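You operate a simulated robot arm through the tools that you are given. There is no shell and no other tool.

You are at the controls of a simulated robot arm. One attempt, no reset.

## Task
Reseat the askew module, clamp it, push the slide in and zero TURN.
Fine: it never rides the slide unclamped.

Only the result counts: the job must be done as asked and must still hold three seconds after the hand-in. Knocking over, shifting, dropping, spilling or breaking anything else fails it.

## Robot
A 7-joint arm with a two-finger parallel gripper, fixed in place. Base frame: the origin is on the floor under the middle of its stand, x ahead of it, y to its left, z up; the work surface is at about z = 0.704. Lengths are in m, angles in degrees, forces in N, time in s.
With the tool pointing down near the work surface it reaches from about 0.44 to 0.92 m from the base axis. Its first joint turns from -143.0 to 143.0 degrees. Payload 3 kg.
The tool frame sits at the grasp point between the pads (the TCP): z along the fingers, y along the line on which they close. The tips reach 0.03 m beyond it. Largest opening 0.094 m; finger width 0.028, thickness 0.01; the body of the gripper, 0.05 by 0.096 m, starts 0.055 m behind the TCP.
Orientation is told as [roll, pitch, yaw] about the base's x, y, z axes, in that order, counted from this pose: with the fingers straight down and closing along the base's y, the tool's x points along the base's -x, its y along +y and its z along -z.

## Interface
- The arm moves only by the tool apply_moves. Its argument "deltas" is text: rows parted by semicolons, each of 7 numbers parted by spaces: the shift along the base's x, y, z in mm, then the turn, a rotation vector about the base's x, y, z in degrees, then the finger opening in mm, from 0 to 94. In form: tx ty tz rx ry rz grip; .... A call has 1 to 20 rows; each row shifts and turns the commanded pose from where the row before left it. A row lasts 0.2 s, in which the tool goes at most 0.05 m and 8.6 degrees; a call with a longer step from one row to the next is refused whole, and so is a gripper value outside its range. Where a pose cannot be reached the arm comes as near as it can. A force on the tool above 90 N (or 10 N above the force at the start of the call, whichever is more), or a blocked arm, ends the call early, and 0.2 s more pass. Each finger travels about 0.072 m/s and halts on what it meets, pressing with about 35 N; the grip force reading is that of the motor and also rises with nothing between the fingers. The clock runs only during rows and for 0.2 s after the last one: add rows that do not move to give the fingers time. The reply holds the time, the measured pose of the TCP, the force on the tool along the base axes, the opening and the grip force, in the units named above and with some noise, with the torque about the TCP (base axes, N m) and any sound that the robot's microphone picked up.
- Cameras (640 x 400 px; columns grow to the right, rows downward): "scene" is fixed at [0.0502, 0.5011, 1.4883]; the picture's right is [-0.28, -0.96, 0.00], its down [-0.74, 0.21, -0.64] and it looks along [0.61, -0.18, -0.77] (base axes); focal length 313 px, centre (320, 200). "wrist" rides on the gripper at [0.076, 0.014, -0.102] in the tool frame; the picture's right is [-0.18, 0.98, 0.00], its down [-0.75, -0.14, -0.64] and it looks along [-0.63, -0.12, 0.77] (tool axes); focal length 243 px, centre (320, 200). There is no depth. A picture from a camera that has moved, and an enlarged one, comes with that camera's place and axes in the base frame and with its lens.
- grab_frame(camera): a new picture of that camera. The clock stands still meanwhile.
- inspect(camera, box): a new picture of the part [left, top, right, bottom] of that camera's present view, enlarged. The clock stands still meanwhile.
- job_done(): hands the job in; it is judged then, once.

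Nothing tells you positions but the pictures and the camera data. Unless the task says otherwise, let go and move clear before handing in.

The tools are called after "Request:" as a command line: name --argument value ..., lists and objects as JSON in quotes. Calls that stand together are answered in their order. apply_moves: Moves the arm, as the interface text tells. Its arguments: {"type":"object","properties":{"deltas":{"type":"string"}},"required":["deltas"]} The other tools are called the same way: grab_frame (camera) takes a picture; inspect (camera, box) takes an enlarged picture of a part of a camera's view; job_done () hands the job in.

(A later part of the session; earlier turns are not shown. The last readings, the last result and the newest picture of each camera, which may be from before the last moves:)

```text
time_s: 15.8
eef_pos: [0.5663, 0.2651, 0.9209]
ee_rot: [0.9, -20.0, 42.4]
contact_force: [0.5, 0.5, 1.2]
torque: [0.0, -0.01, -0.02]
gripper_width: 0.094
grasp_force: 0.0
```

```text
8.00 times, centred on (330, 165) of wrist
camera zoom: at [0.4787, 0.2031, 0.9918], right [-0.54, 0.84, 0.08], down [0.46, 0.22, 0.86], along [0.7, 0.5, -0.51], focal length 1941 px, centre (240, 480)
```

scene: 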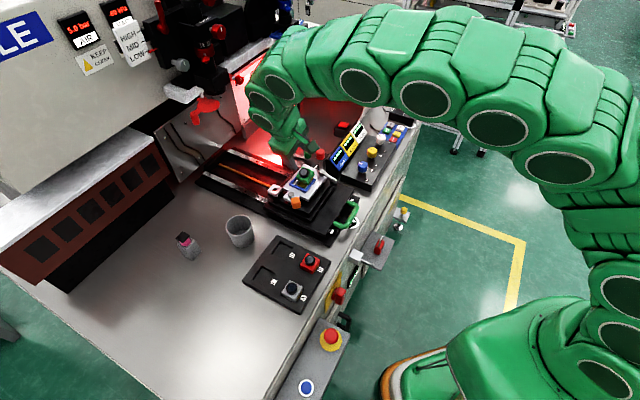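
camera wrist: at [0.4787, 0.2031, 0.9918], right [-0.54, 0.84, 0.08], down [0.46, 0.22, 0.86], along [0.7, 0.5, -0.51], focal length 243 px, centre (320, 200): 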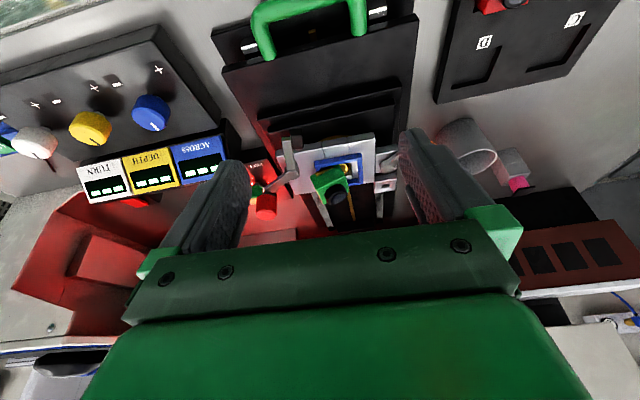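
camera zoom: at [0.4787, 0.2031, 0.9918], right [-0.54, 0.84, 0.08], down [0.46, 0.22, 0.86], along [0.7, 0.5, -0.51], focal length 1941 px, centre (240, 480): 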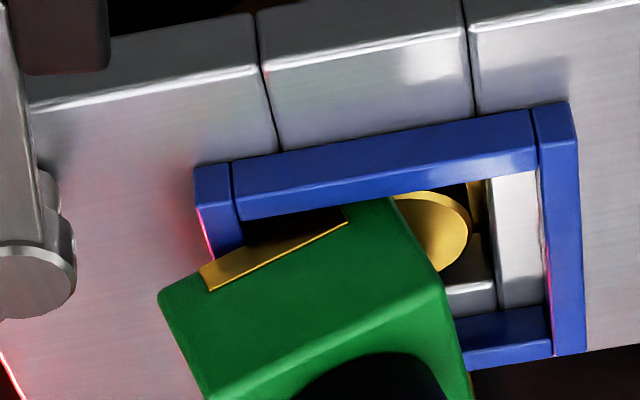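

The module still leans about 20°, its top centre near (0.680, 0.369, 0.826) and the plate at about z = 0.7975. I'll re-approach with a deeper grip (about 15 mm) and lift in small, checked steps.

Request:
apply_moves --deltas "18.2 25.4 4 -2.83 2.83 0 94; 18.2 25.4 4 -2.83 2.83 0 80; 18.2 25.4 4 -2.83 2.83 0 60; 18.2 25.4 0 -2.83 2.83 0 46; 18.3 25.5 0 -2.82 2.82 0.5 46; 0 0 0 -3.65 -3.4 0 46; 0 0 -6 -3.65 -3.4 0 46; 0 0 -6 -3.65 -3.4 0 46; 0 0 -6 -3.65 -3.4 0 46; 0 0 0 0 0 0 46"

Request:
inspect --camera "wrist" --box '[250, 60, 400, 190]'

```text
time_s: 18.0
eef_pos: [0.6561, 0.3937, 0.9165]
ee_rot: [-20.0, 0.0, 42.9]
contact_force: [0.3, 0.6, -0.5]
torque: [-0.04, -0.02, 0.02]
gripper_width: 0.046
grasp_force: 0.1
```

```text
3.08 times, centred on (325, 125) of wrist
camera zoom: at [0.567, 0.3769, 1.0079], right [-0.5, 0.8, -0.34], down [0.49, 0.58, 0.65], along [0.72, 0.16, -0.68], focal length 746 px, centre (305, 431)
```

zoom: 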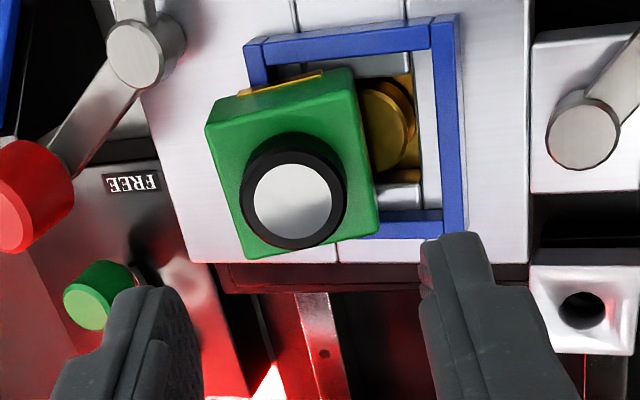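

Request:
apply_moves --deltas "4 -4.3 -15.3 0 0 0 46; 4 -4.3 -15.3 0 0 0 46; 4 -4.3 -15.3 0 0 0 46; 4 -4.3 -15.3 0 0 0 46; 2 -2.1 -7 0 0 0 46; 2 -2.2 -8.2 0 0 0 46; 0 0 0 0 0 0 46"

Request:
inspect --camera "wrist" --box '[240, 80, 400, 220]'

Request:
inspect --camera "scene" --box '[280, 155, 340, 205]'

```text
time_s: 19.6
eef_pos: [0.6767, 0.3708, 0.8403]
ee_rot: [-19.9, 0.0, 43.2]
contact_force: [0.2, 0.5, -0.3]
torque: [0.0, 0.0, 0.0]
gripper_width: 0.046
grasp_force: 0.0
```

```text
2.86 times, centred on (320, 150) of wrist
camera zoom: at [0.5876, 0.3554, 0.932], right [-0.5, 0.8, -0.34], down [0.49, 0.58, 0.65], along [0.72, 0.16, -0.68], focal length 693 px, centre (320, 343)
```

zoom: 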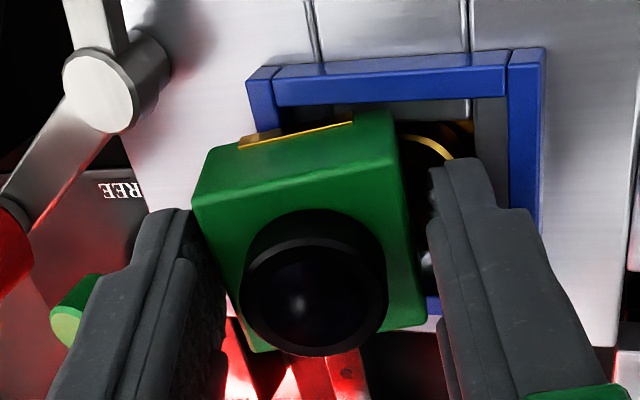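

```text
8.00 times, centred on (310, 180) of scene
camera zoom: at [0.0502, 0.5011, 1.4883], right [-0.28, -0.96, 0.0], down [-0.74, 0.21, -0.64], along [0.61, -0.18, -0.77], focal length 2501 px, centre (400, 360)
```

zoom: 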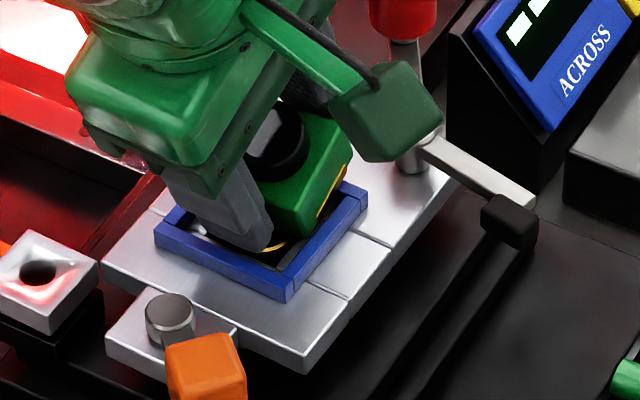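

Request:
apply_moves --deltas "0 0 0 0 0 0 38; 0 0 0 0 0 0 25; 0 0 0 0 0 0 25; 0 0 0 0 0 0 25"

Request:
apply_moves --deltas "0 0 2 0 0 0 25; 0 0 2 0 0 0 25; 0 0 0 0 0 0 25"

Request:
inspect --camera "wrist" --box '[240, 80, 400, 220]'

```text
time_s: 20.6
eef_pos: [0.677, 0.3713, 0.8413]
ee_rot: [-20.0, 0.1, 43.1]
contact_force: [-0.3, 0.6, 0.3]
torque: [0.06, -0.01, 0.03]
gripper_width: 0.0389
grasp_force: 35.2
```

```text
time_s: 21.4
eef_pos: [0.6771, 0.3721, 0.8455]
ee_rot: [-19.8, 0.0, 43.0]
contact_force: [0.6, -0.4, -1.0]
torque: [-0.02, 0.0, 0.0]
gripper_width: 0.039
grasp_force: 35.4
```

```text
2.86 times, centred on (320, 150) of wrist
camera zoom: at [0.5881, 0.3566, 0.9359], right [-0.5, 0.8, -0.34], down [0.49, 0.58, 0.65], along [0.72, 0.16, -0.68], focal length 693 px, centre (320, 343)
```

zoom: 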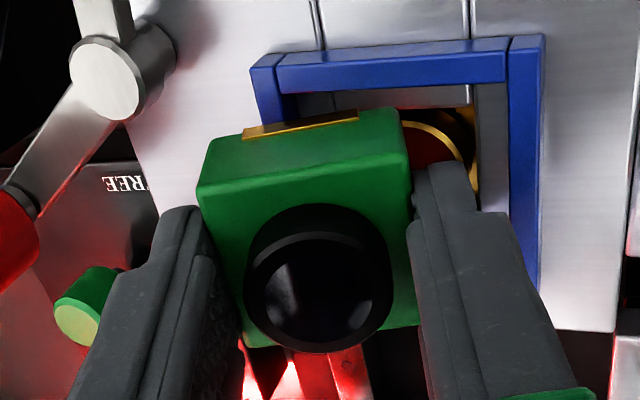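

It's moving with the gripper this time. I'll keep lifting gently.

Request:
apply_moves --deltas "0 0 3 0 0 0 25; 0 0 3 0 0 0 25; 0 0 4 0 0 0 25; 0 0 4 0 0 0 25; 0 0 0 0 0 0 25"

Request:
inspect --camera "wrist" --box '[240, 60, 400, 220]'

Request:
inspect --camera "scene" --box '[280, 155, 340, 205]'

```text
time_s: 22.6
eef_pos: [0.6779, 0.3716, 0.8598]
ee_rot: [-20.0, 0.1, 43.0]
contact_force: [-0.1, -0.1, -1.2]
torque: [-0.01, 0.01, -0.05]
gripper_width: 0.0387
grasp_force: 34.7
```

```text
2.50 times, centred on (320, 140) of wrist
camera zoom: at [0.5883, 0.3556, 0.95], right [-0.5, 0.8, -0.34], down [0.49, 0.58, 0.65], along [0.72, 0.16, -0.68], focal length 606 px, centre (320, 350)
```

zoom: 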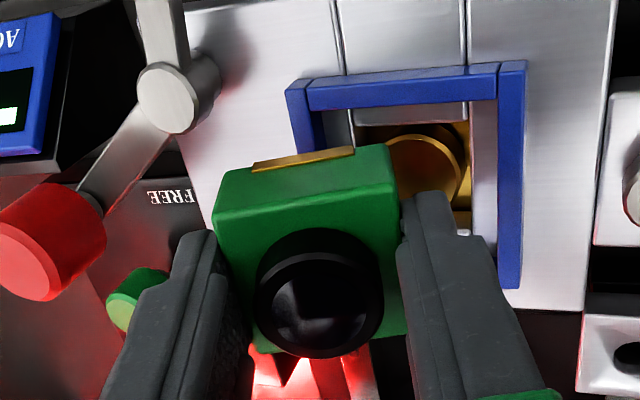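

```text
8.00 times, centred on (310, 180) of scene
camera zoom: at [0.0502, 0.5011, 1.4883], right [-0.28, -0.96, 0.0], down [-0.74, 0.21, -0.64], along [0.61, -0.18, -0.77], focal length 2501 px, centre (400, 360)
```

zoom: 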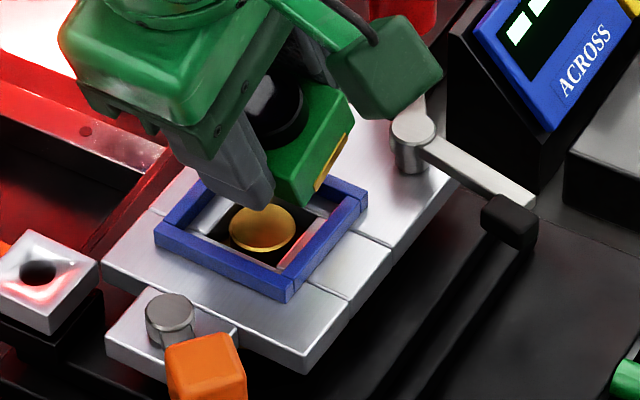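

The module is clear of the nest. I'll lift more, level it, and check the empty nest.

Request:
apply_moves --deltas "0 0 6 0 0 0 25; 0 0 8 0 0 0 25; 0 0 8 0 0 0 25; 0 0 4 2.44 2.27 0 25; 0 0 4 2.44 2.27 0 25; 0 0 0 2.44 2.27 0 25; 0 0 0 2.44 2.27 0 25; 0 0 0 2.44 2.27 0 25; 0 0 0 2.43 2.27 0 25; 0 0 0 0 0 0 25"

Request:
grab_frame --camera "wrist"

Request:
inspect --camera "scene" --box '[270, 140, 340, 205]'

```text
time_s: 24.8
eef_pos: [0.6782, 0.3713, 0.8889]
ee_rot: [0.0, 0.0, 43.2]
contact_force: [0.5, -0.1, -1.3]
torque: [-0.03, -0.01, -0.01]
gripper_width: 0.0392
grasp_force: 34.9
```

```text
taken
camera wrist: at [0.6114, 0.3303, 0.9904], right [-0.54, 0.84, 0.0], down [0.65, 0.41, 0.64], along [0.54, 0.35, -0.77], focal length 243 px, centre (320, 200)
```

wrist: 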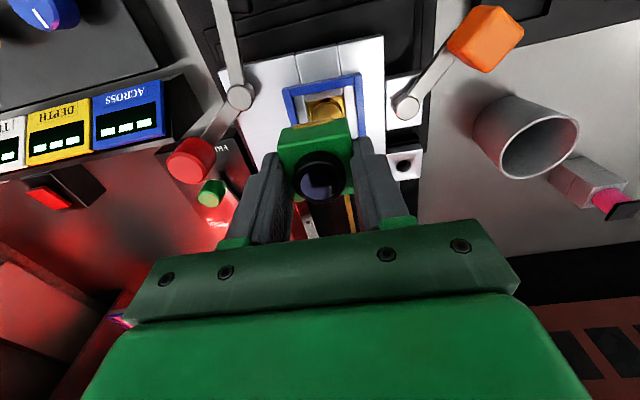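

```text
6.15 times, centred on (305, 172) of scene
camera zoom: at [0.0502, 0.5011, 1.4883], right [-0.28, -0.96, 0.0], down [-0.74, 0.21, -0.64], along [0.61, -0.18, -0.77], focal length 1924 px, centre (412, 369)
```

zoom: 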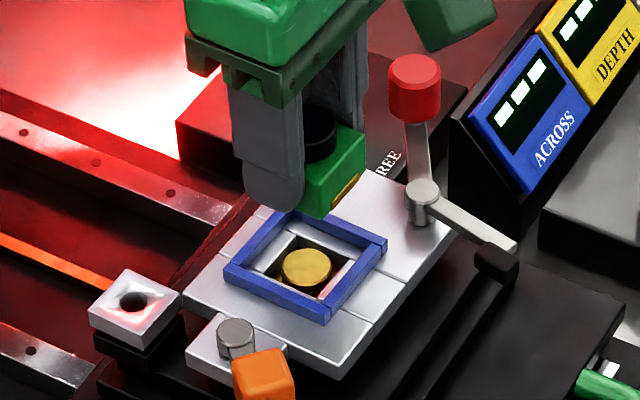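

The module hangs level in the gripper. I'll take precise views of the nest and of the held module.

Request:
inspect --camera "scene" --box '[290, 170, 318, 195]'

Request:
inspect --camera "wrist" --box '[260, 60, 400, 210]'

Request:
inspect --camera "scene" --box '[290, 145, 325, 180]'

```text
16.00 times, centred on (304, 182) of scene
camera zoom: at [0.0502, 0.5011, 1.4883], right [-0.28, -0.96, 0.0], down [-0.74, 0.21, -0.64], along [0.61, -0.18, -0.77], focal length 5002 px, centre (576, 480)
```

zoom: 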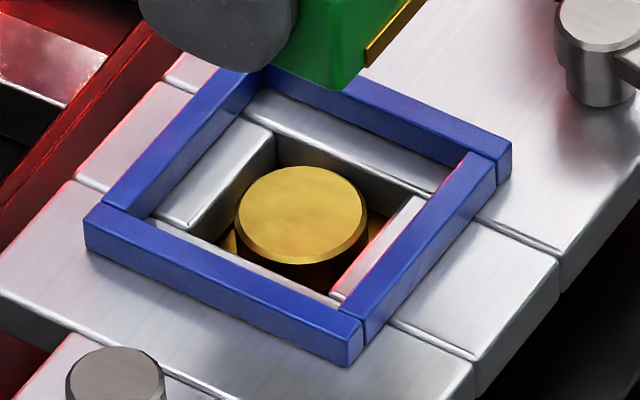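

```text
2.67 times, centred on (330, 135) of wrist
camera zoom: at [0.6114, 0.3303, 0.9904], right [-0.54, 0.84, 0.0], down [0.65, 0.41, 0.64], along [0.54, 0.35, -0.77], focal length 647 px, centre (293, 373)
```

zoom: 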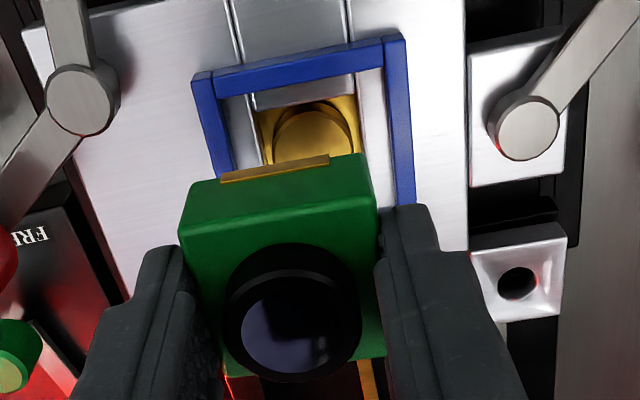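

```text
11.43 times, centred on (308, 162) of scene
camera zoom: at [0.0502, 0.5011, 1.4883], right [-0.28, -0.96, 0.0], down [-0.74, 0.21, -0.64], along [0.61, -0.18, -0.77], focal length 3573 px, centre (463, 629)
```

zoom: 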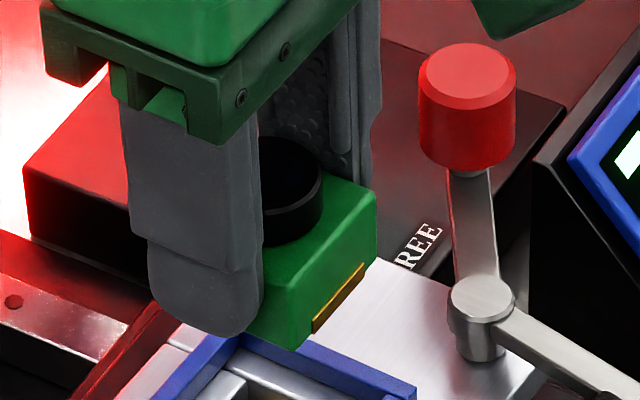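

The nest is a blue rim on a ledge around a central gold disc. I'll shift the held module forward a little so the wrist camera sees the whole nest unobstructed.

Request:
apply_moves --deltas "10 10 4 0 0 0 25; 10 10 4 0 0 0 25; 10 10 4 0 0 0 25; 10 10 4 0 0 0 25; 0 0 0 0 0 0 25"

Request:
grab_frame --camera "wrist"

Request:
inspect --camera "wrist" --box '[265, 20, 385, 120]'

Request:
inspect --camera "wrist" --box '[260, 100, 380, 220]'

```text
time_s: 26.0
eef_pos: [0.7161, 0.4106, 0.9054]
ee_rot: [0.1, 0.0, 43.0]
contact_force: [-0.3, 0.0, 0.1]
torque: [0.0, -0.02, 0.03]
gripper_width: 0.0389
grasp_force: 35.0
```

```text
taken
camera wrist: at [0.6505, 0.37, 1.0059], right [-0.54, 0.84, 0.0], down [0.65, 0.41, 0.64], along [0.54, 0.34, -0.77], focal length 243 px, centre (320, 200)
```

wrist: 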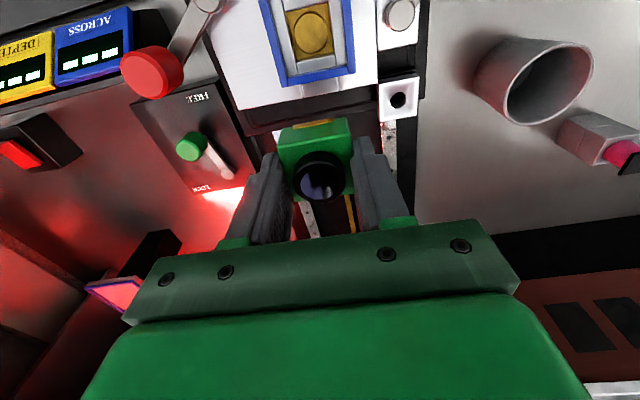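

```text
4.00 times, centred on (325, 70) of wrist
camera zoom: at [0.6505, 0.37, 1.0059], right [-0.54, 0.84, 0.0], down [0.65, 0.41, 0.64], along [0.54, 0.34, -0.77], focal length 970 px, centre (300, 720)
```

zoom: 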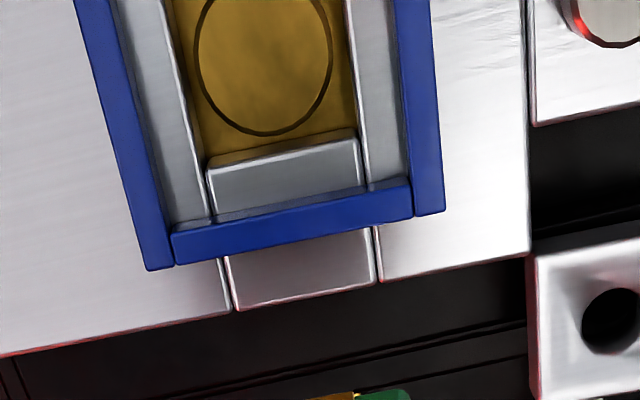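

```text
3.33 times, centred on (320, 160) of wrist
camera zoom: at [0.6505, 0.37, 1.0059], right [-0.54, 0.84, 0.0], down [0.65, 0.41, 0.64], along [0.54, 0.34, -0.77], focal length 809 px, centre (320, 333)
```

zoom: 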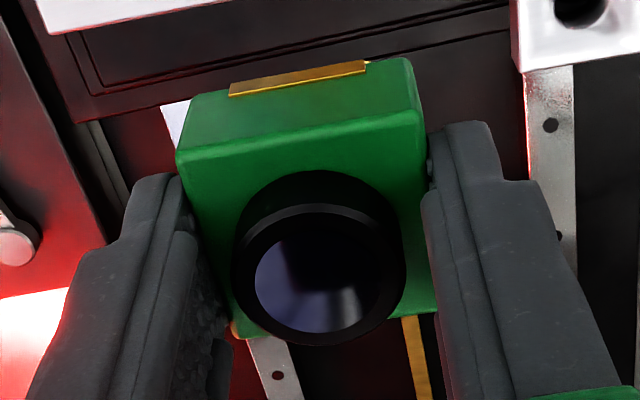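

The nest centre is (0.671, 0.375) at yaw 42.9°, with a 45 mm inner opening. The module is centred in the grip within about 1 mm, so I'll move back over the nest and descend partway.

Request:
apply_moves --deltas "-11 -8.6 0 0 0 0 25; -11 -8.6 0 0 0 0 25; -11 -8.6 0 0 0 0 25; -11.4 -8.7 0 0 0 0 25; 0 0 0 0 0 0 25; 0 0 -12 0 0 0 25; 0 0 -12 0 0 0 25; 0 0 -12 0 0 0 25; 0 0 -12 0 0 0 25; 0 0 0 0 0 0 25"

Request:
inspect --camera "wrist" --box '[250, 80, 400, 220]'

Request:
inspect --camera "scene" --box '[280, 155, 340, 205]'

```text
time_s: 28.2
eef_pos: [0.672, 0.3764, 0.8563]
ee_rot: [0.1, 0.0, 43.0]
contact_force: [-0.1, -0.2, -1.4]
torque: [0.02, 0.0, 0.01]
gripper_width: 0.0387
grasp_force: 34.9
```

```text
2.86 times, centred on (325, 150) of wrist
camera zoom: at [0.6062, 0.3354, 0.9587], right [-0.54, 0.84, 0.0], down [0.65, 0.41, 0.64], along [0.54, 0.34, -0.77], focal length 693 px, centre (306, 343)
```

zoom: 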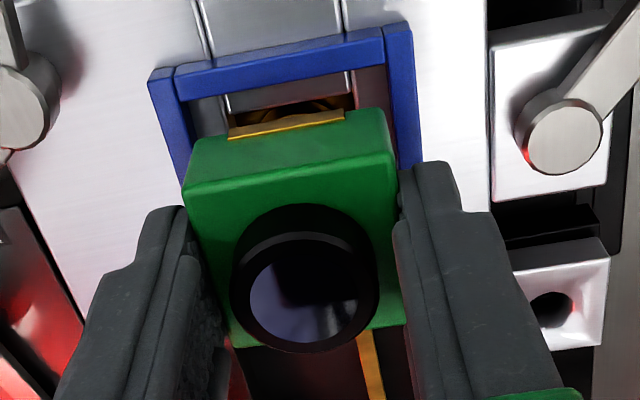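

```text
8.00 times, centred on (310, 180) of scene
camera zoom: at [0.0502, 0.5011, 1.4883], right [-0.28, -0.96, 0.0], down [-0.74, 0.21, -0.64], along [0.61, -0.18, -0.77], focal length 2501 px, centre (400, 360)
```

zoom: 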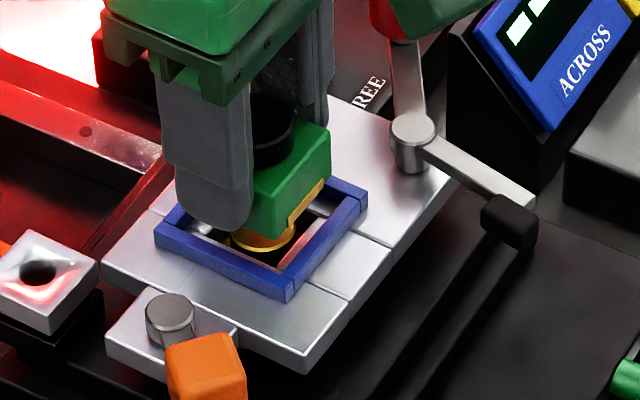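

Aligned over the nest. I'll lower slowly, watching the force.

Request:
apply_moves --deltas "0 0 -4 0 0 0 25; 0 0 -4 0 0 0 25; 0 0 -3 0 0 0 25; 0 0 -3 0 0 0 25; 0 0 0 0 0 0 25"

Request:
inspect --camera "wrist" --box '[250, 80, 400, 220]'

Request:
inspect --camera "scene" --box '[290, 160, 330, 195]'

```text
time_s: 29.4
eef_pos: [0.672, 0.3758, 0.8432]
ee_rot: [0.1, 0.0, 43.0]
contact_force: [0.0, -1.1, 0.5]
torque: [-0.01, 0.03, 0.04]
gripper_width: 0.0387
grasp_force: 35.1
```

```text
2.86 times, centred on (325, 150) of wrist
camera zoom: at [0.607, 0.3355, 0.9447], right [-0.54, 0.84, 0.0], down [0.65, 0.41, 0.64], along [0.54, 0.34, -0.77], focal length 693 px, centre (306, 343)
```

zoom: 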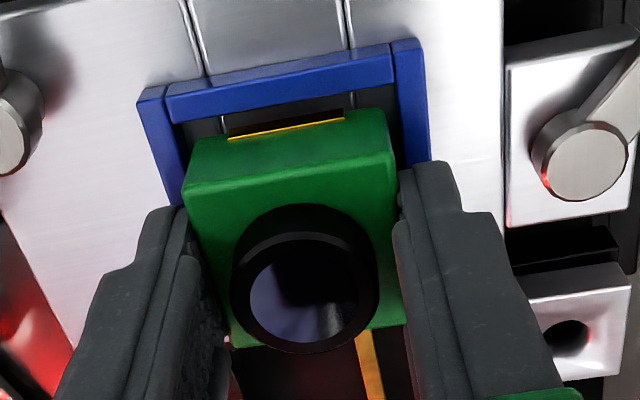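

```text
11.43 times, centred on (310, 178) of scene
camera zoom: at [0.0502, 0.5011, 1.4883], right [-0.28, -0.96, 0.0], down [-0.74, 0.21, -0.64], along [0.61, -0.18, -0.77], focal length 3573 px, centre (434, 457)
```

zoom: 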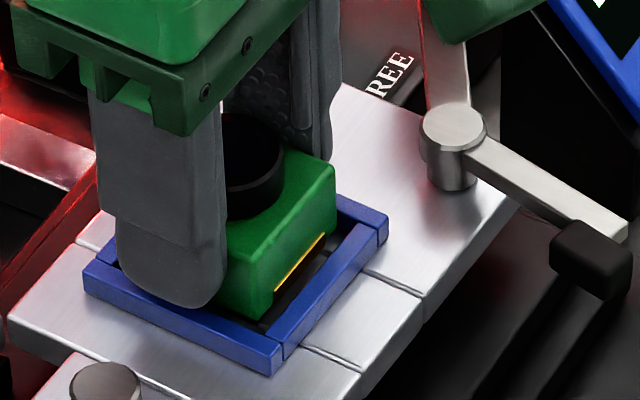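

Clearances to the rim are about 3 mm on all sides. I'll lower 4 mm more and then release gently.

Request:
apply_moves --deltas "0 0 -2 0 0 0 25; 0 0 -2 0 0 0 25; 0 0 0 0 0 0 25"

Request:
inspect --camera "scene" --box '[290, 160, 330, 195]'

```text
time_s: 30.2
eef_pos: [0.6727, 0.3776, 0.838]
ee_rot: [0.1, 0.1, 43.0]
contact_force: [-0.2, 0.2, -0.1]
torque: [0.0, 0.01, -0.01]
gripper_width: 0.0389
grasp_force: 34.8
```

```text
11.43 times, centred on (310, 178) of scene
camera zoom: at [0.0502, 0.5011, 1.4883], right [-0.28, -0.96, 0.0], down [-0.74, 0.21, -0.64], along [0.61, -0.18, -0.77], focal length 3573 px, centre (434, 457)
```

zoom: 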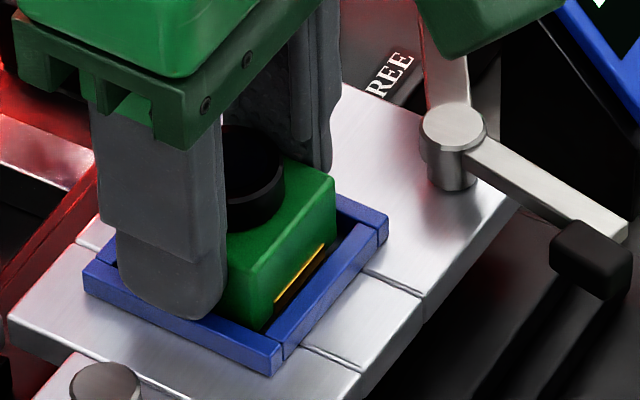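

Request:
apply_moves --deltas "0 0 0 0 0 0 41; 0 0 0 0 0 0 46; 0 0 0 0 0 0 50; 0 0 0 0 0 0 50"

Request:
inspect --camera "wrist" --box '[250, 80, 400, 220]'

Request:
inspect --camera "scene" --box '[290, 160, 330, 195]'

```text
time_s: 31.2
eef_pos: [0.6733, 0.3766, 0.8384]
ee_rot: [0.1, 0.0, 43.0]
contact_force: [0.5, 0.2, 0.1]
torque: [-0.03, 0.0, -0.01]
gripper_width: 0.0497
grasp_force: 0.0
```

```text
2.86 times, centred on (325, 150) of wrist
camera zoom: at [0.6069, 0.3356, 0.9404], right [-0.54, 0.84, 0.0], down [0.65, 0.41, 0.64], along [0.54, 0.34, -0.77], focal length 693 px, centre (306, 343)
```

zoom: 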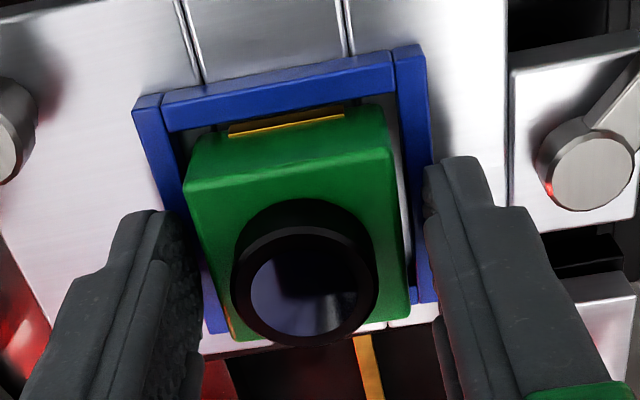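

```text
11.43 times, centred on (310, 178) of scene
camera zoom: at [0.0502, 0.5011, 1.4883], right [-0.28, -0.96, 0.0], down [-0.74, 0.21, -0.64], along [0.61, -0.18, -0.77], focal length 3573 px, centre (434, 457)
```

zoom: 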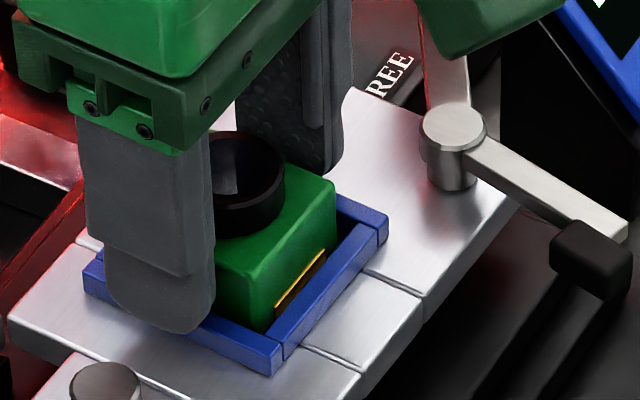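

Released. I'll raise straight up and check whether the module sits flat.

Request:
apply_moves --deltas "0 0 8 0 0 0 56; 0 0 15 0 0 0 60; 0 0 15 0 0 0 60; 0 0 15 0 0 0 60; 0 0 0 0 0 0 60"

Request:
inspect --camera "wrist" --box '[250, 40, 400, 180]'

Request:
inspect --camera "scene" --box '[290, 160, 330, 195]'

```text
time_s: 32.4
eef_pos: [0.6727, 0.3758, 0.8929]
ee_rot: [-0.1, 0.0, 43.0]
contact_force: [0.0, 0.3, 0.3]
torque: [0.0, 0.01, 0.01]
gripper_width: 0.0599
grasp_force: 0.1
```

```text
2.86 times, centred on (325, 110) of wrist
camera zoom: at [0.6067, 0.3352, 0.9941], right [-0.54, 0.84, 0.0], down [0.65, 0.41, 0.64], along [0.54, 0.34, -0.77], focal length 693 px, centre (306, 457)
```

zoom: 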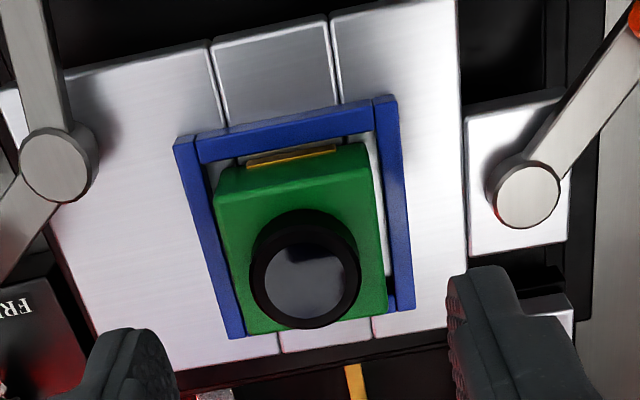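

```text
11.43 times, centred on (310, 178) of scene
camera zoom: at [0.0502, 0.5011, 1.4883], right [-0.28, -0.96, 0.0], down [-0.74, 0.21, -0.64], along [0.61, -0.18, -0.77], focal length 3573 px, centre (434, 457)
```

zoom: 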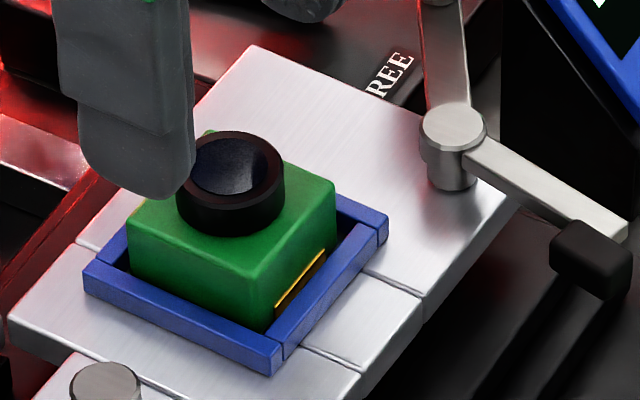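

The module now sits level inside the rim. Next is the clamp, so I'll measure the arm, pad and red handle accurately.

Request:
apply_moves --deltas "0 0 12 0 0 0 80; -7 -21 10 0 0 0 94; -7 -21 10 0 0 0 94; -7 -21 5 0 0 0 94; -8 -22 0 0 0 0 94; 0 0 0 0 0 0 94"

Request:
grab_frame --camera "wrist"

Request:
inspect --camera "wrist" --box '[230, 60, 410, 220]'

```text
time_s: 33.8
eef_pos: [0.6457, 0.2901, 0.9275]
ee_rot: [0.1, 0.0, 43.0]
contact_force: [0.5, -0.4, 0.4]
torque: [-0.01, -0.01, 0.02]
gripper_width: 0.0939
grasp_force: 0.1
```

```text
taken
camera wrist: at [0.5791, 0.2505, 1.0293], right [-0.54, 0.84, 0.0], down [0.65, 0.41, 0.64], along [0.54, 0.35, -0.77], focal length 243 px, centre (320, 200)
```

wrist: 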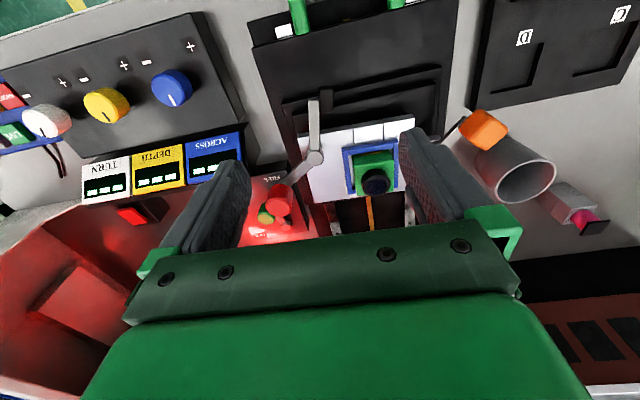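

```text
2.50 times, centred on (320, 140) of wrist
camera zoom: at [0.5791, 0.2505, 1.0293], right [-0.54, 0.84, 0.0], down [0.65, 0.41, 0.64], along [0.54, 0.35, -0.77], focal length 606 px, centre (320, 350)
```

zoom: 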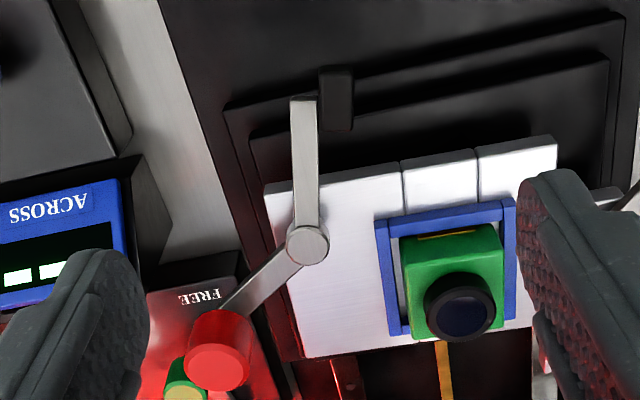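

Request:
apply_moves --deltas "-14 14 0 0 0 0 94; -14 14 0 0 0 0 94; -14 14 0 0 0 0 94; -14 14 0 0 0 0 94; 0 0 0 0 0 0 94"

Request:
inspect --camera "wrist" --box '[140, 40, 320, 220]'

Request:
inspect --camera "scene" --box '[300, 145, 350, 195]'

```text
time_s: 35.0
eef_pos: [0.5865, 0.3469, 0.9274]
ee_rot: [0.0, 0.0, 43.1]
contact_force: [0.6, 0.3, -0.7]
torque: [-0.01, -0.02, 0.01]
gripper_width: 0.0941
grasp_force: 0.2
```

```text
2.22 times, centred on (230, 130) of wrist
camera zoom: at [0.5218, 0.3065, 1.03], right [-0.54, 0.84, 0.0], down [0.65, 0.41, 0.64], along [0.54, 0.34, -0.77], focal length 539 px, centre (520, 356)
```

zoom: 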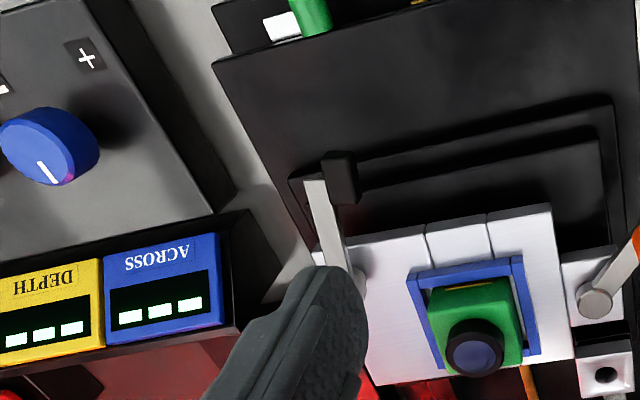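

```text
8.00 times, centred on (325, 170) of scene
camera zoom: at [0.0502, 0.5011, 1.4883], right [-0.28, -0.96, 0.0], down [-0.74, 0.21, -0.64], along [0.61, -0.18, -0.77], focal length 2501 px, centre (280, 440)
```

zoom: 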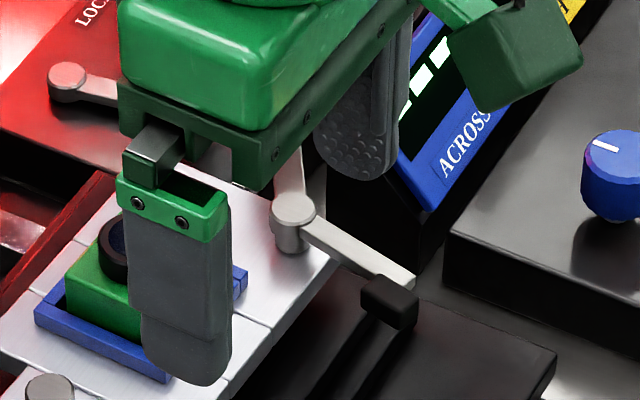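

Request:
apply_moves --deltas "-5.8 -21.3 0 3.98 -4.27 0 94; -5.8 -21.3 0 3.98 -4.27 0 94; -5.8 -21.3 0 3.98 -4.27 0 94; -5.8 -21.3 -5 3.98 -4.27 0 94; -5.8 -21.3 -10 3.98 -4.27 0 94; -5.8 -21.3 -12 3.98 -4.27 0 94; 0 0 0 0 0 0 94"

Request:
grab_frame --camera "wrist"

Request:
inspect --camera "wrist" --box '[250, 120, 390, 230]'

```text
time_s: 36.6
eef_pos: [0.5545, 0.2185, 0.9027]
ee_rot: [0.0, -35.1, 43.1]
contact_force: [0.8, -0.6, 0.1]
torque: [0.02, -0.01, 0.0]
gripper_width: 0.0941
grasp_force: 0.0
```

```text
taken
camera wrist: at [0.4556, 0.1474, 0.9424], right [-0.56, 0.82, 0.11], down [0.28, 0.07, 0.96], along [0.78, 0.57, -0.26], focal length 243 px, centre (320, 200)
```

wrist: 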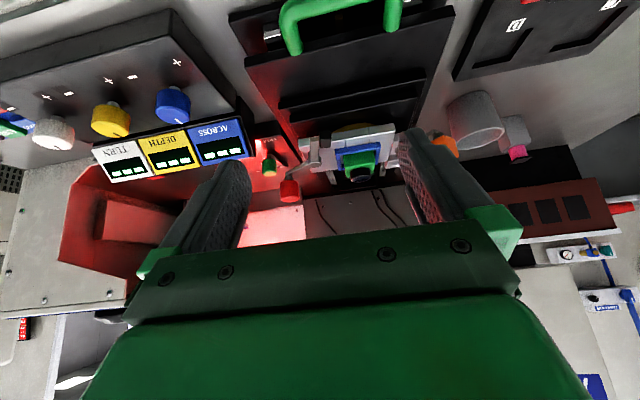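

```text
3.64 times, centred on (320, 175) of wrist
camera zoom: at [0.4556, 0.1474, 0.9424], right [-0.56, 0.82, 0.11], down [0.28, 0.07, 0.96], along [0.78, 0.57, -0.26], focal length 882 px, centre (320, 291)
```

zoom: 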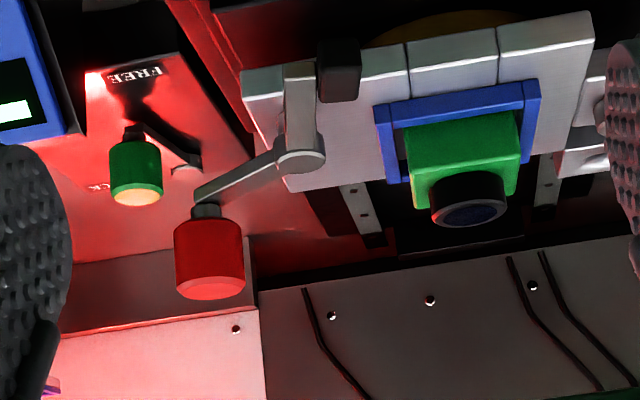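

Request:
inspect --camera "wrist" --box '[300, 130, 375, 185]'

Request:
inspect --camera "wrist" --box '[270, 130, 335, 205]'

```text
7.27 times, centred on (338, 158) of wrist
camera zoom: at [0.4556, 0.1474, 0.9424], right [-0.56, 0.82, 0.11], down [0.28, 0.07, 0.96], along [0.78, 0.57, -0.26], focal length 1764 px, centre (193, 509)
```

zoom: 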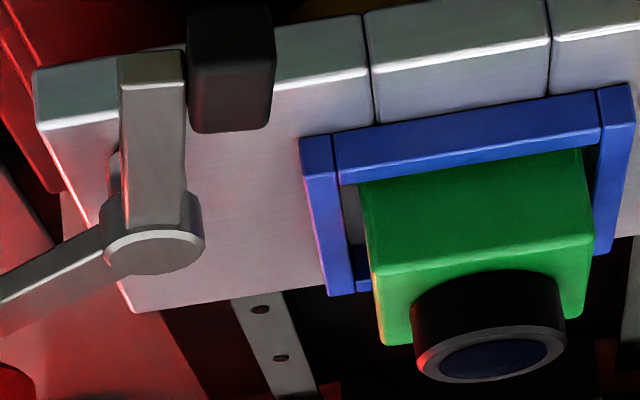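

```text
5.33 times, centred on (302, 168) of wrist
camera zoom: at [0.4556, 0.1474, 0.9424], right [-0.56, 0.82, 0.11], down [0.28, 0.07, 0.96], along [0.78, 0.57, -0.26], focal length 1294 px, centre (413, 373)
```

zoom: 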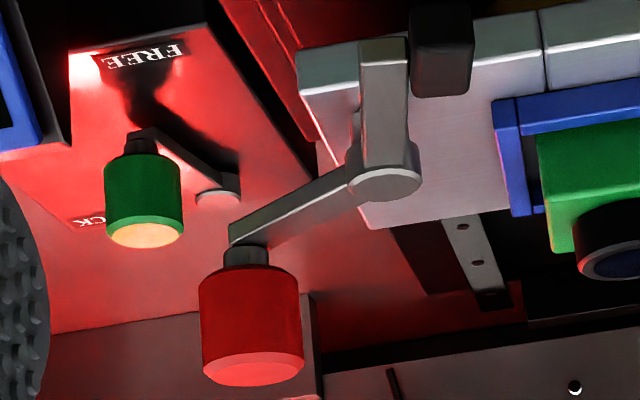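

Seen from low down, the module top is at z ≈ 0.822. The clamp pad is at z ≈ 0.807–0.816 on the clockwise side of the arm. It should swing about 78° clockwise to press the module's rear face. The red knob is near (0.735, 0.302), z 0.824–0.849. I'll bring closed fingers to its far side and push it round.

Request:
apply_moves --deltas "10 0 8 -3.98 4.27 0 60; 30 15 10 -3.98 4.27 0 40; 38 20 10 -3.98 4.27 0 20; 40 22 8 -3.98 4.27 0 0; 40 24 2 -3.98 4.27 0 0; 40 24 0 -3.98 4.27 0 0; 0 0 0 0 0 0 0"

Request:
grab_frame --camera "wrist"

Request:
grab_frame --camera "scene"

```text
time_s: 38.2
eef_pos: [0.751, 0.3266, 0.9393]
ee_rot: [0.1, 0.0, 42.9]
contact_force: [0.3, -0.5, 0.0]
torque: [-0.01, -0.01, 0.0]
gripper_width: 0.0001
grasp_force: 32.6
```

```text
taken
camera wrist: at [0.6844, 0.285, 1.0434], right [-0.54, 0.84, 0.0], down [0.65, 0.41, 0.64], along [0.54, 0.34, -0.77], focal length 243 px, centre (320, 200)
```

wrist: 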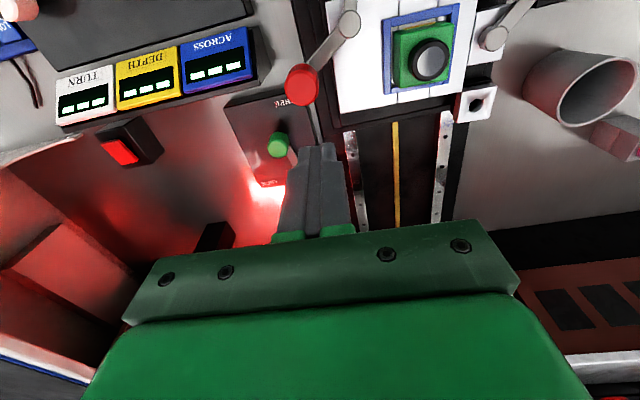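

```text
taken
```

scene: 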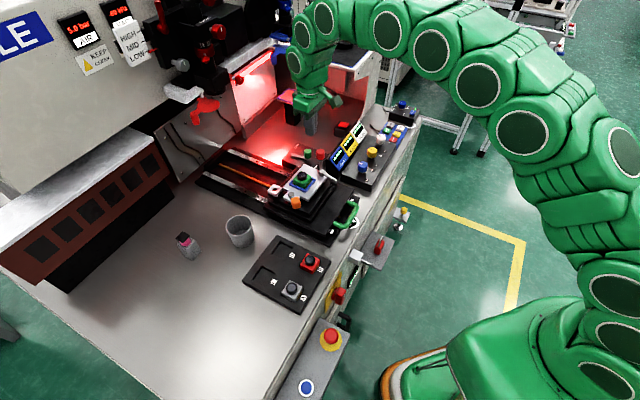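

The knob position is confirmed. I'll descend on its far side.

Request:
apply_moves --deltas "8 -2 -10 0 0 0 0; 0 0 -20 0 0 0 0; 0 0 -20 0 0 0 0; 0 0 -15 0 0 0 0; 0 0 -14 0 0 0 0; 0 0 0 0 0 0 0"

Request:
inspect --camera "wrist" --box '[220, 20, 400, 220]'

Request:
inspect --camera "scene" --box '[280, 110, 360, 200]'

```text
time_s: 39.6
eef_pos: [0.7588, 0.3238, 0.8604]
ee_rot: [0.0, 0.0, 43.0]
contact_force: [0.9, 0.0, 0.3]
torque: [0.0, 0.04, 0.02]
gripper_width: 0.0
grasp_force: 33.3
```

```text
2.00 times, centred on (310, 120) of wrist
camera zoom: at [0.6938, 0.2828, 0.9622], right [-0.54, 0.84, 0.0], down [0.65, 0.41, 0.64], along [0.54, 0.34, -0.77], focal length 485 px, centre (340, 360)
```

zoom: 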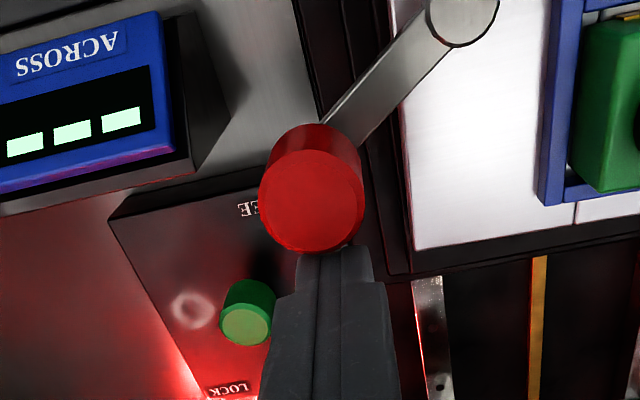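

```text
4.44 times, centred on (320, 155) of scene
camera zoom: at [0.0502, 0.5011, 1.4883], right [-0.28, -0.96, 0.0], down [-0.74, 0.21, -0.64], along [0.61, -0.18, -0.77], focal length 1390 px, centre (320, 400)
```

zoom: 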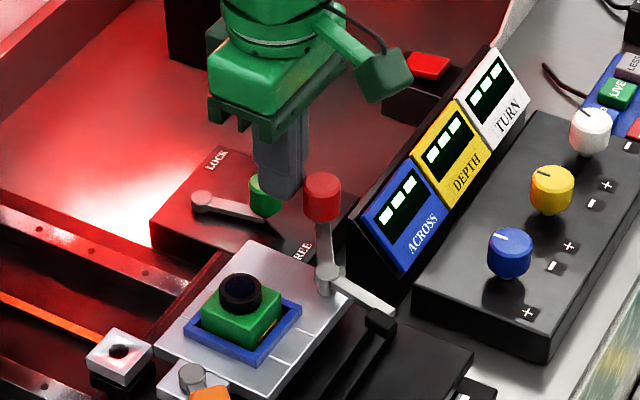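

The fingers are right behind the knob. I'll push along the arc and check early that the clamp swings freely.

Request:
apply_moves --deltas "-4.6 -3.7 0 0 0 0 0; -2.5 -6.9 0 0 0 0 0; -3.8 -8.2 0 0 0 0 0; 0 0 0 0 0 0 0"

Request:
inspect --camera "wrist" --box '[220, 20, 400, 220]'

Request:
inspect --camera "scene" --box '[280, 130, 360, 210]'

```text
time_s: 40.6
eef_pos: [0.7487, 0.3043, 0.861]
ee_rot: [0.0, 0.1, 42.9]
contact_force: [-0.8, -0.2, -0.2]
torque: [0.01, 0.0, 0.02]
gripper_width: 0.0001
grasp_force: 33.1
```

```text
2.00 times, centred on (310, 120) of wrist
camera zoom: at [0.6825, 0.2629, 0.9623], right [-0.54, 0.84, 0.0], down [0.65, 0.41, 0.64], along [0.54, 0.34, -0.77], focal length 485 px, centre (340, 360)
```

zoom: 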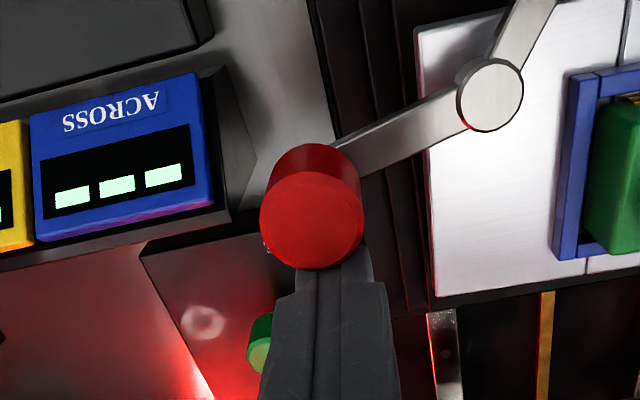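

```text
5.00 times, centred on (320, 170) of scene
camera zoom: at [0.0502, 0.5011, 1.4883], right [-0.28, -0.96, 0.0], down [-0.74, 0.21, -0.64], along [0.61, -0.18, -0.77], focal length 1563 px, centre (320, 350)
```

zoom: 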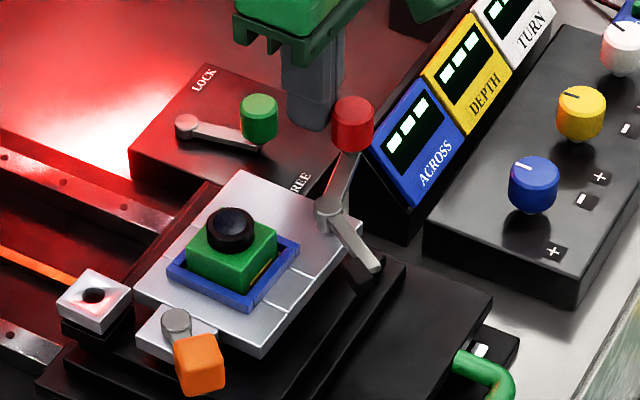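

The clamp swings freely with almost no force. I'll continue along the arc.

Request:
apply_moves --deltas "-5.2 -7.5 0 0 0 0 0; -6.4 -6.4 0 0 0 0 0; -7.5 -5.2 0 0 0 0 0; 0 0 0 0 0 0 0"

Request:
inspect --camera "wrist" --box '[220, 20, 460, 220]'

Request:
inspect --camera "scene" --box '[280, 130, 360, 210]'

```text
time_s: 41.6
eef_pos: [0.7271, 0.2835, 0.8595]
ee_rot: [0.0, 0.0, 43.0]
contact_force: [-0.7, -0.3, -0.1]
torque: [0.02, -0.01, 0.01]
gripper_width: 0.0
grasp_force: 32.8
```

```text
2.00 times, centred on (340, 120) of wrist
camera zoom: at [0.663, 0.2438, 0.9628], right [-0.54, 0.84, 0.0], down [0.65, 0.41, 0.64], along [0.54, 0.34, -0.77], focal length 485 px, centre (280, 360)
```

zoom: 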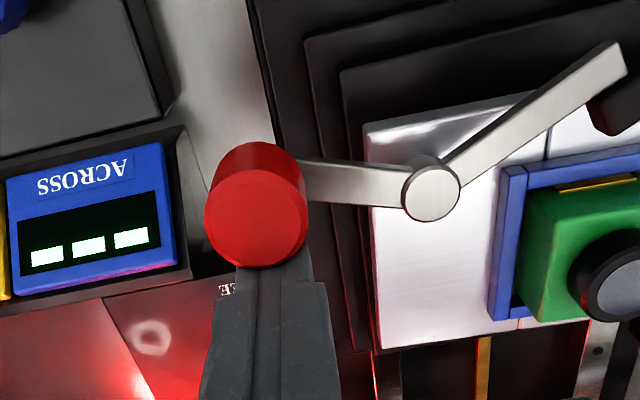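

```text
5.00 times, centred on (320, 170) of scene
camera zoom: at [0.0502, 0.5011, 1.4883], right [-0.28, -0.96, 0.0], down [-0.74, 0.21, -0.64], along [0.61, -0.18, -0.77], focal length 1563 px, centre (320, 350)
```

zoom: 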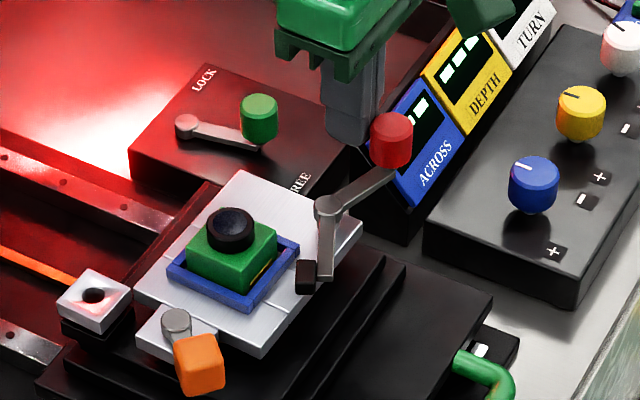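

Request:
apply_moves --deltas "-8.2 -3.8 0 0 0 0 0; -8.7 -2.3 0 0 0 0 0; 0 0 0 0 0 0 0"

Request:
inspect --camera "wrist" --box '[220, 20, 460, 220]'

Request:
inspect --camera "scene" --box '[290, 150, 350, 210]'

```text
time_s: 42.4
eef_pos: [0.7113, 0.2781, 0.8628]
ee_rot: [0.0, 0.0, 43.0]
contact_force: [-0.6, 0.5, -0.1]
torque: [0.03, 0.03, 0.02]
gripper_width: 0.0
grasp_force: 33.3
```

```text
2.00 times, centred on (340, 120) of wrist
camera zoom: at [0.6452, 0.2374, 0.9637], right [-0.54, 0.84, 0.0], down [0.65, 0.41, 0.64], along [0.54, 0.34, -0.77], focal length 485 px, centre (280, 360)
```

zoom: 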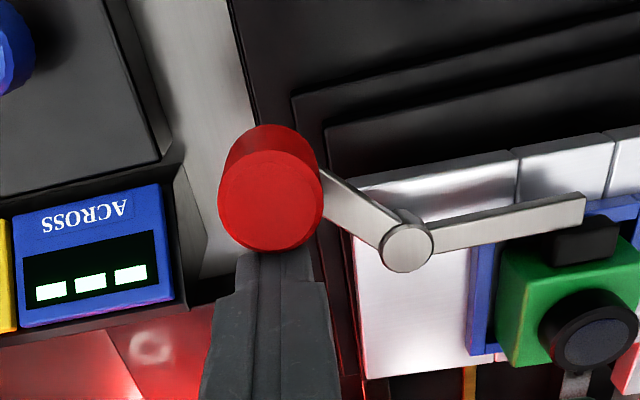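

```text
6.67 times, centred on (320, 180) of scene
camera zoom: at [0.0502, 0.5011, 1.4883], right [-0.28, -0.96, 0.0], down [-0.74, 0.21, -0.64], along [0.61, -0.18, -0.77], focal length 2084 px, centre (320, 333)
```

zoom: 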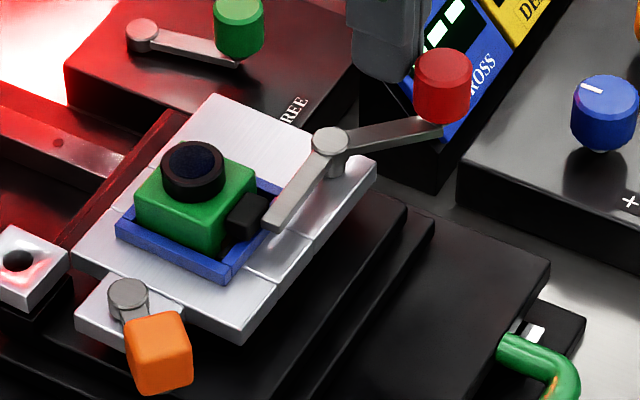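

The pad is now up against the module's rear face. I'll push in small steps and watch for resistance.

Request:
apply_moves --deltas "-2.2 -0.5 -1 0 0 0 0; -2.2 -0.3 -1 0 0 0 0; 0 0 0 0 0 0 0"

Request:
inspect --camera "scene" --box '[290, 165, 330, 200]'

Request:
inspect --camera "wrist" --box '[280, 60, 460, 220]'

```text
time_s: 43.2
eef_pos: [0.7071, 0.2773, 0.858]
ee_rot: [0.1, 0.0, 43.0]
contact_force: [-0.4, 0.8, -0.1]
torque: [-0.02, 0.0, 0.02]
gripper_width: 0.0
grasp_force: 33.0
```

```text
11.43 times, centred on (310, 182) of scene
camera zoom: at [0.0502, 0.5011, 1.4883], right [-0.28, -0.96, 0.0], down [-0.74, 0.21, -0.64], along [0.61, -0.18, -0.77], focal length 3573 px, centre (434, 400)
```

zoom: 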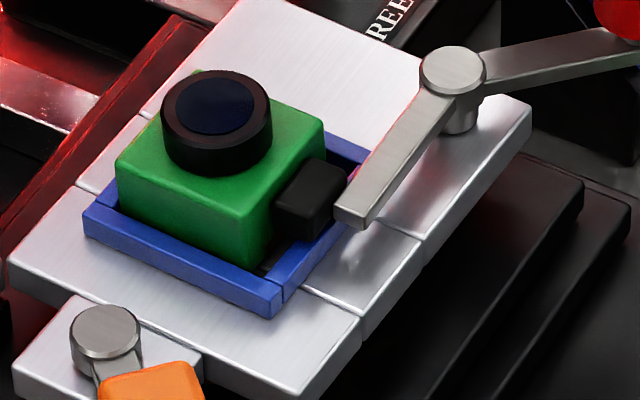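

```text
2.50 times, centred on (370, 140) of wrist
camera zoom: at [0.6414, 0.2368, 0.9608], right [-0.54, 0.84, 0.0], down [0.65, 0.41, 0.64], along [0.54, 0.34, -0.77], focal length 606 px, centre (195, 350)
```

zoom: 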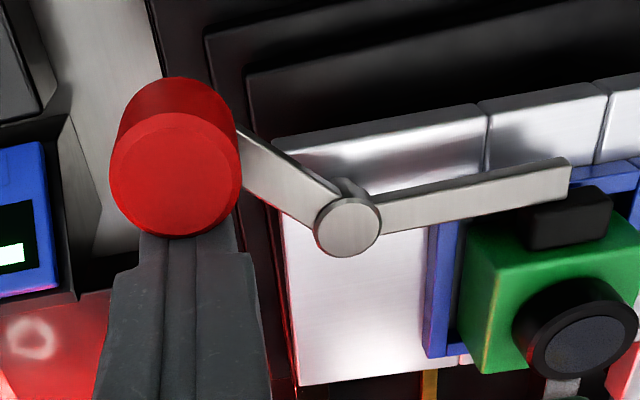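

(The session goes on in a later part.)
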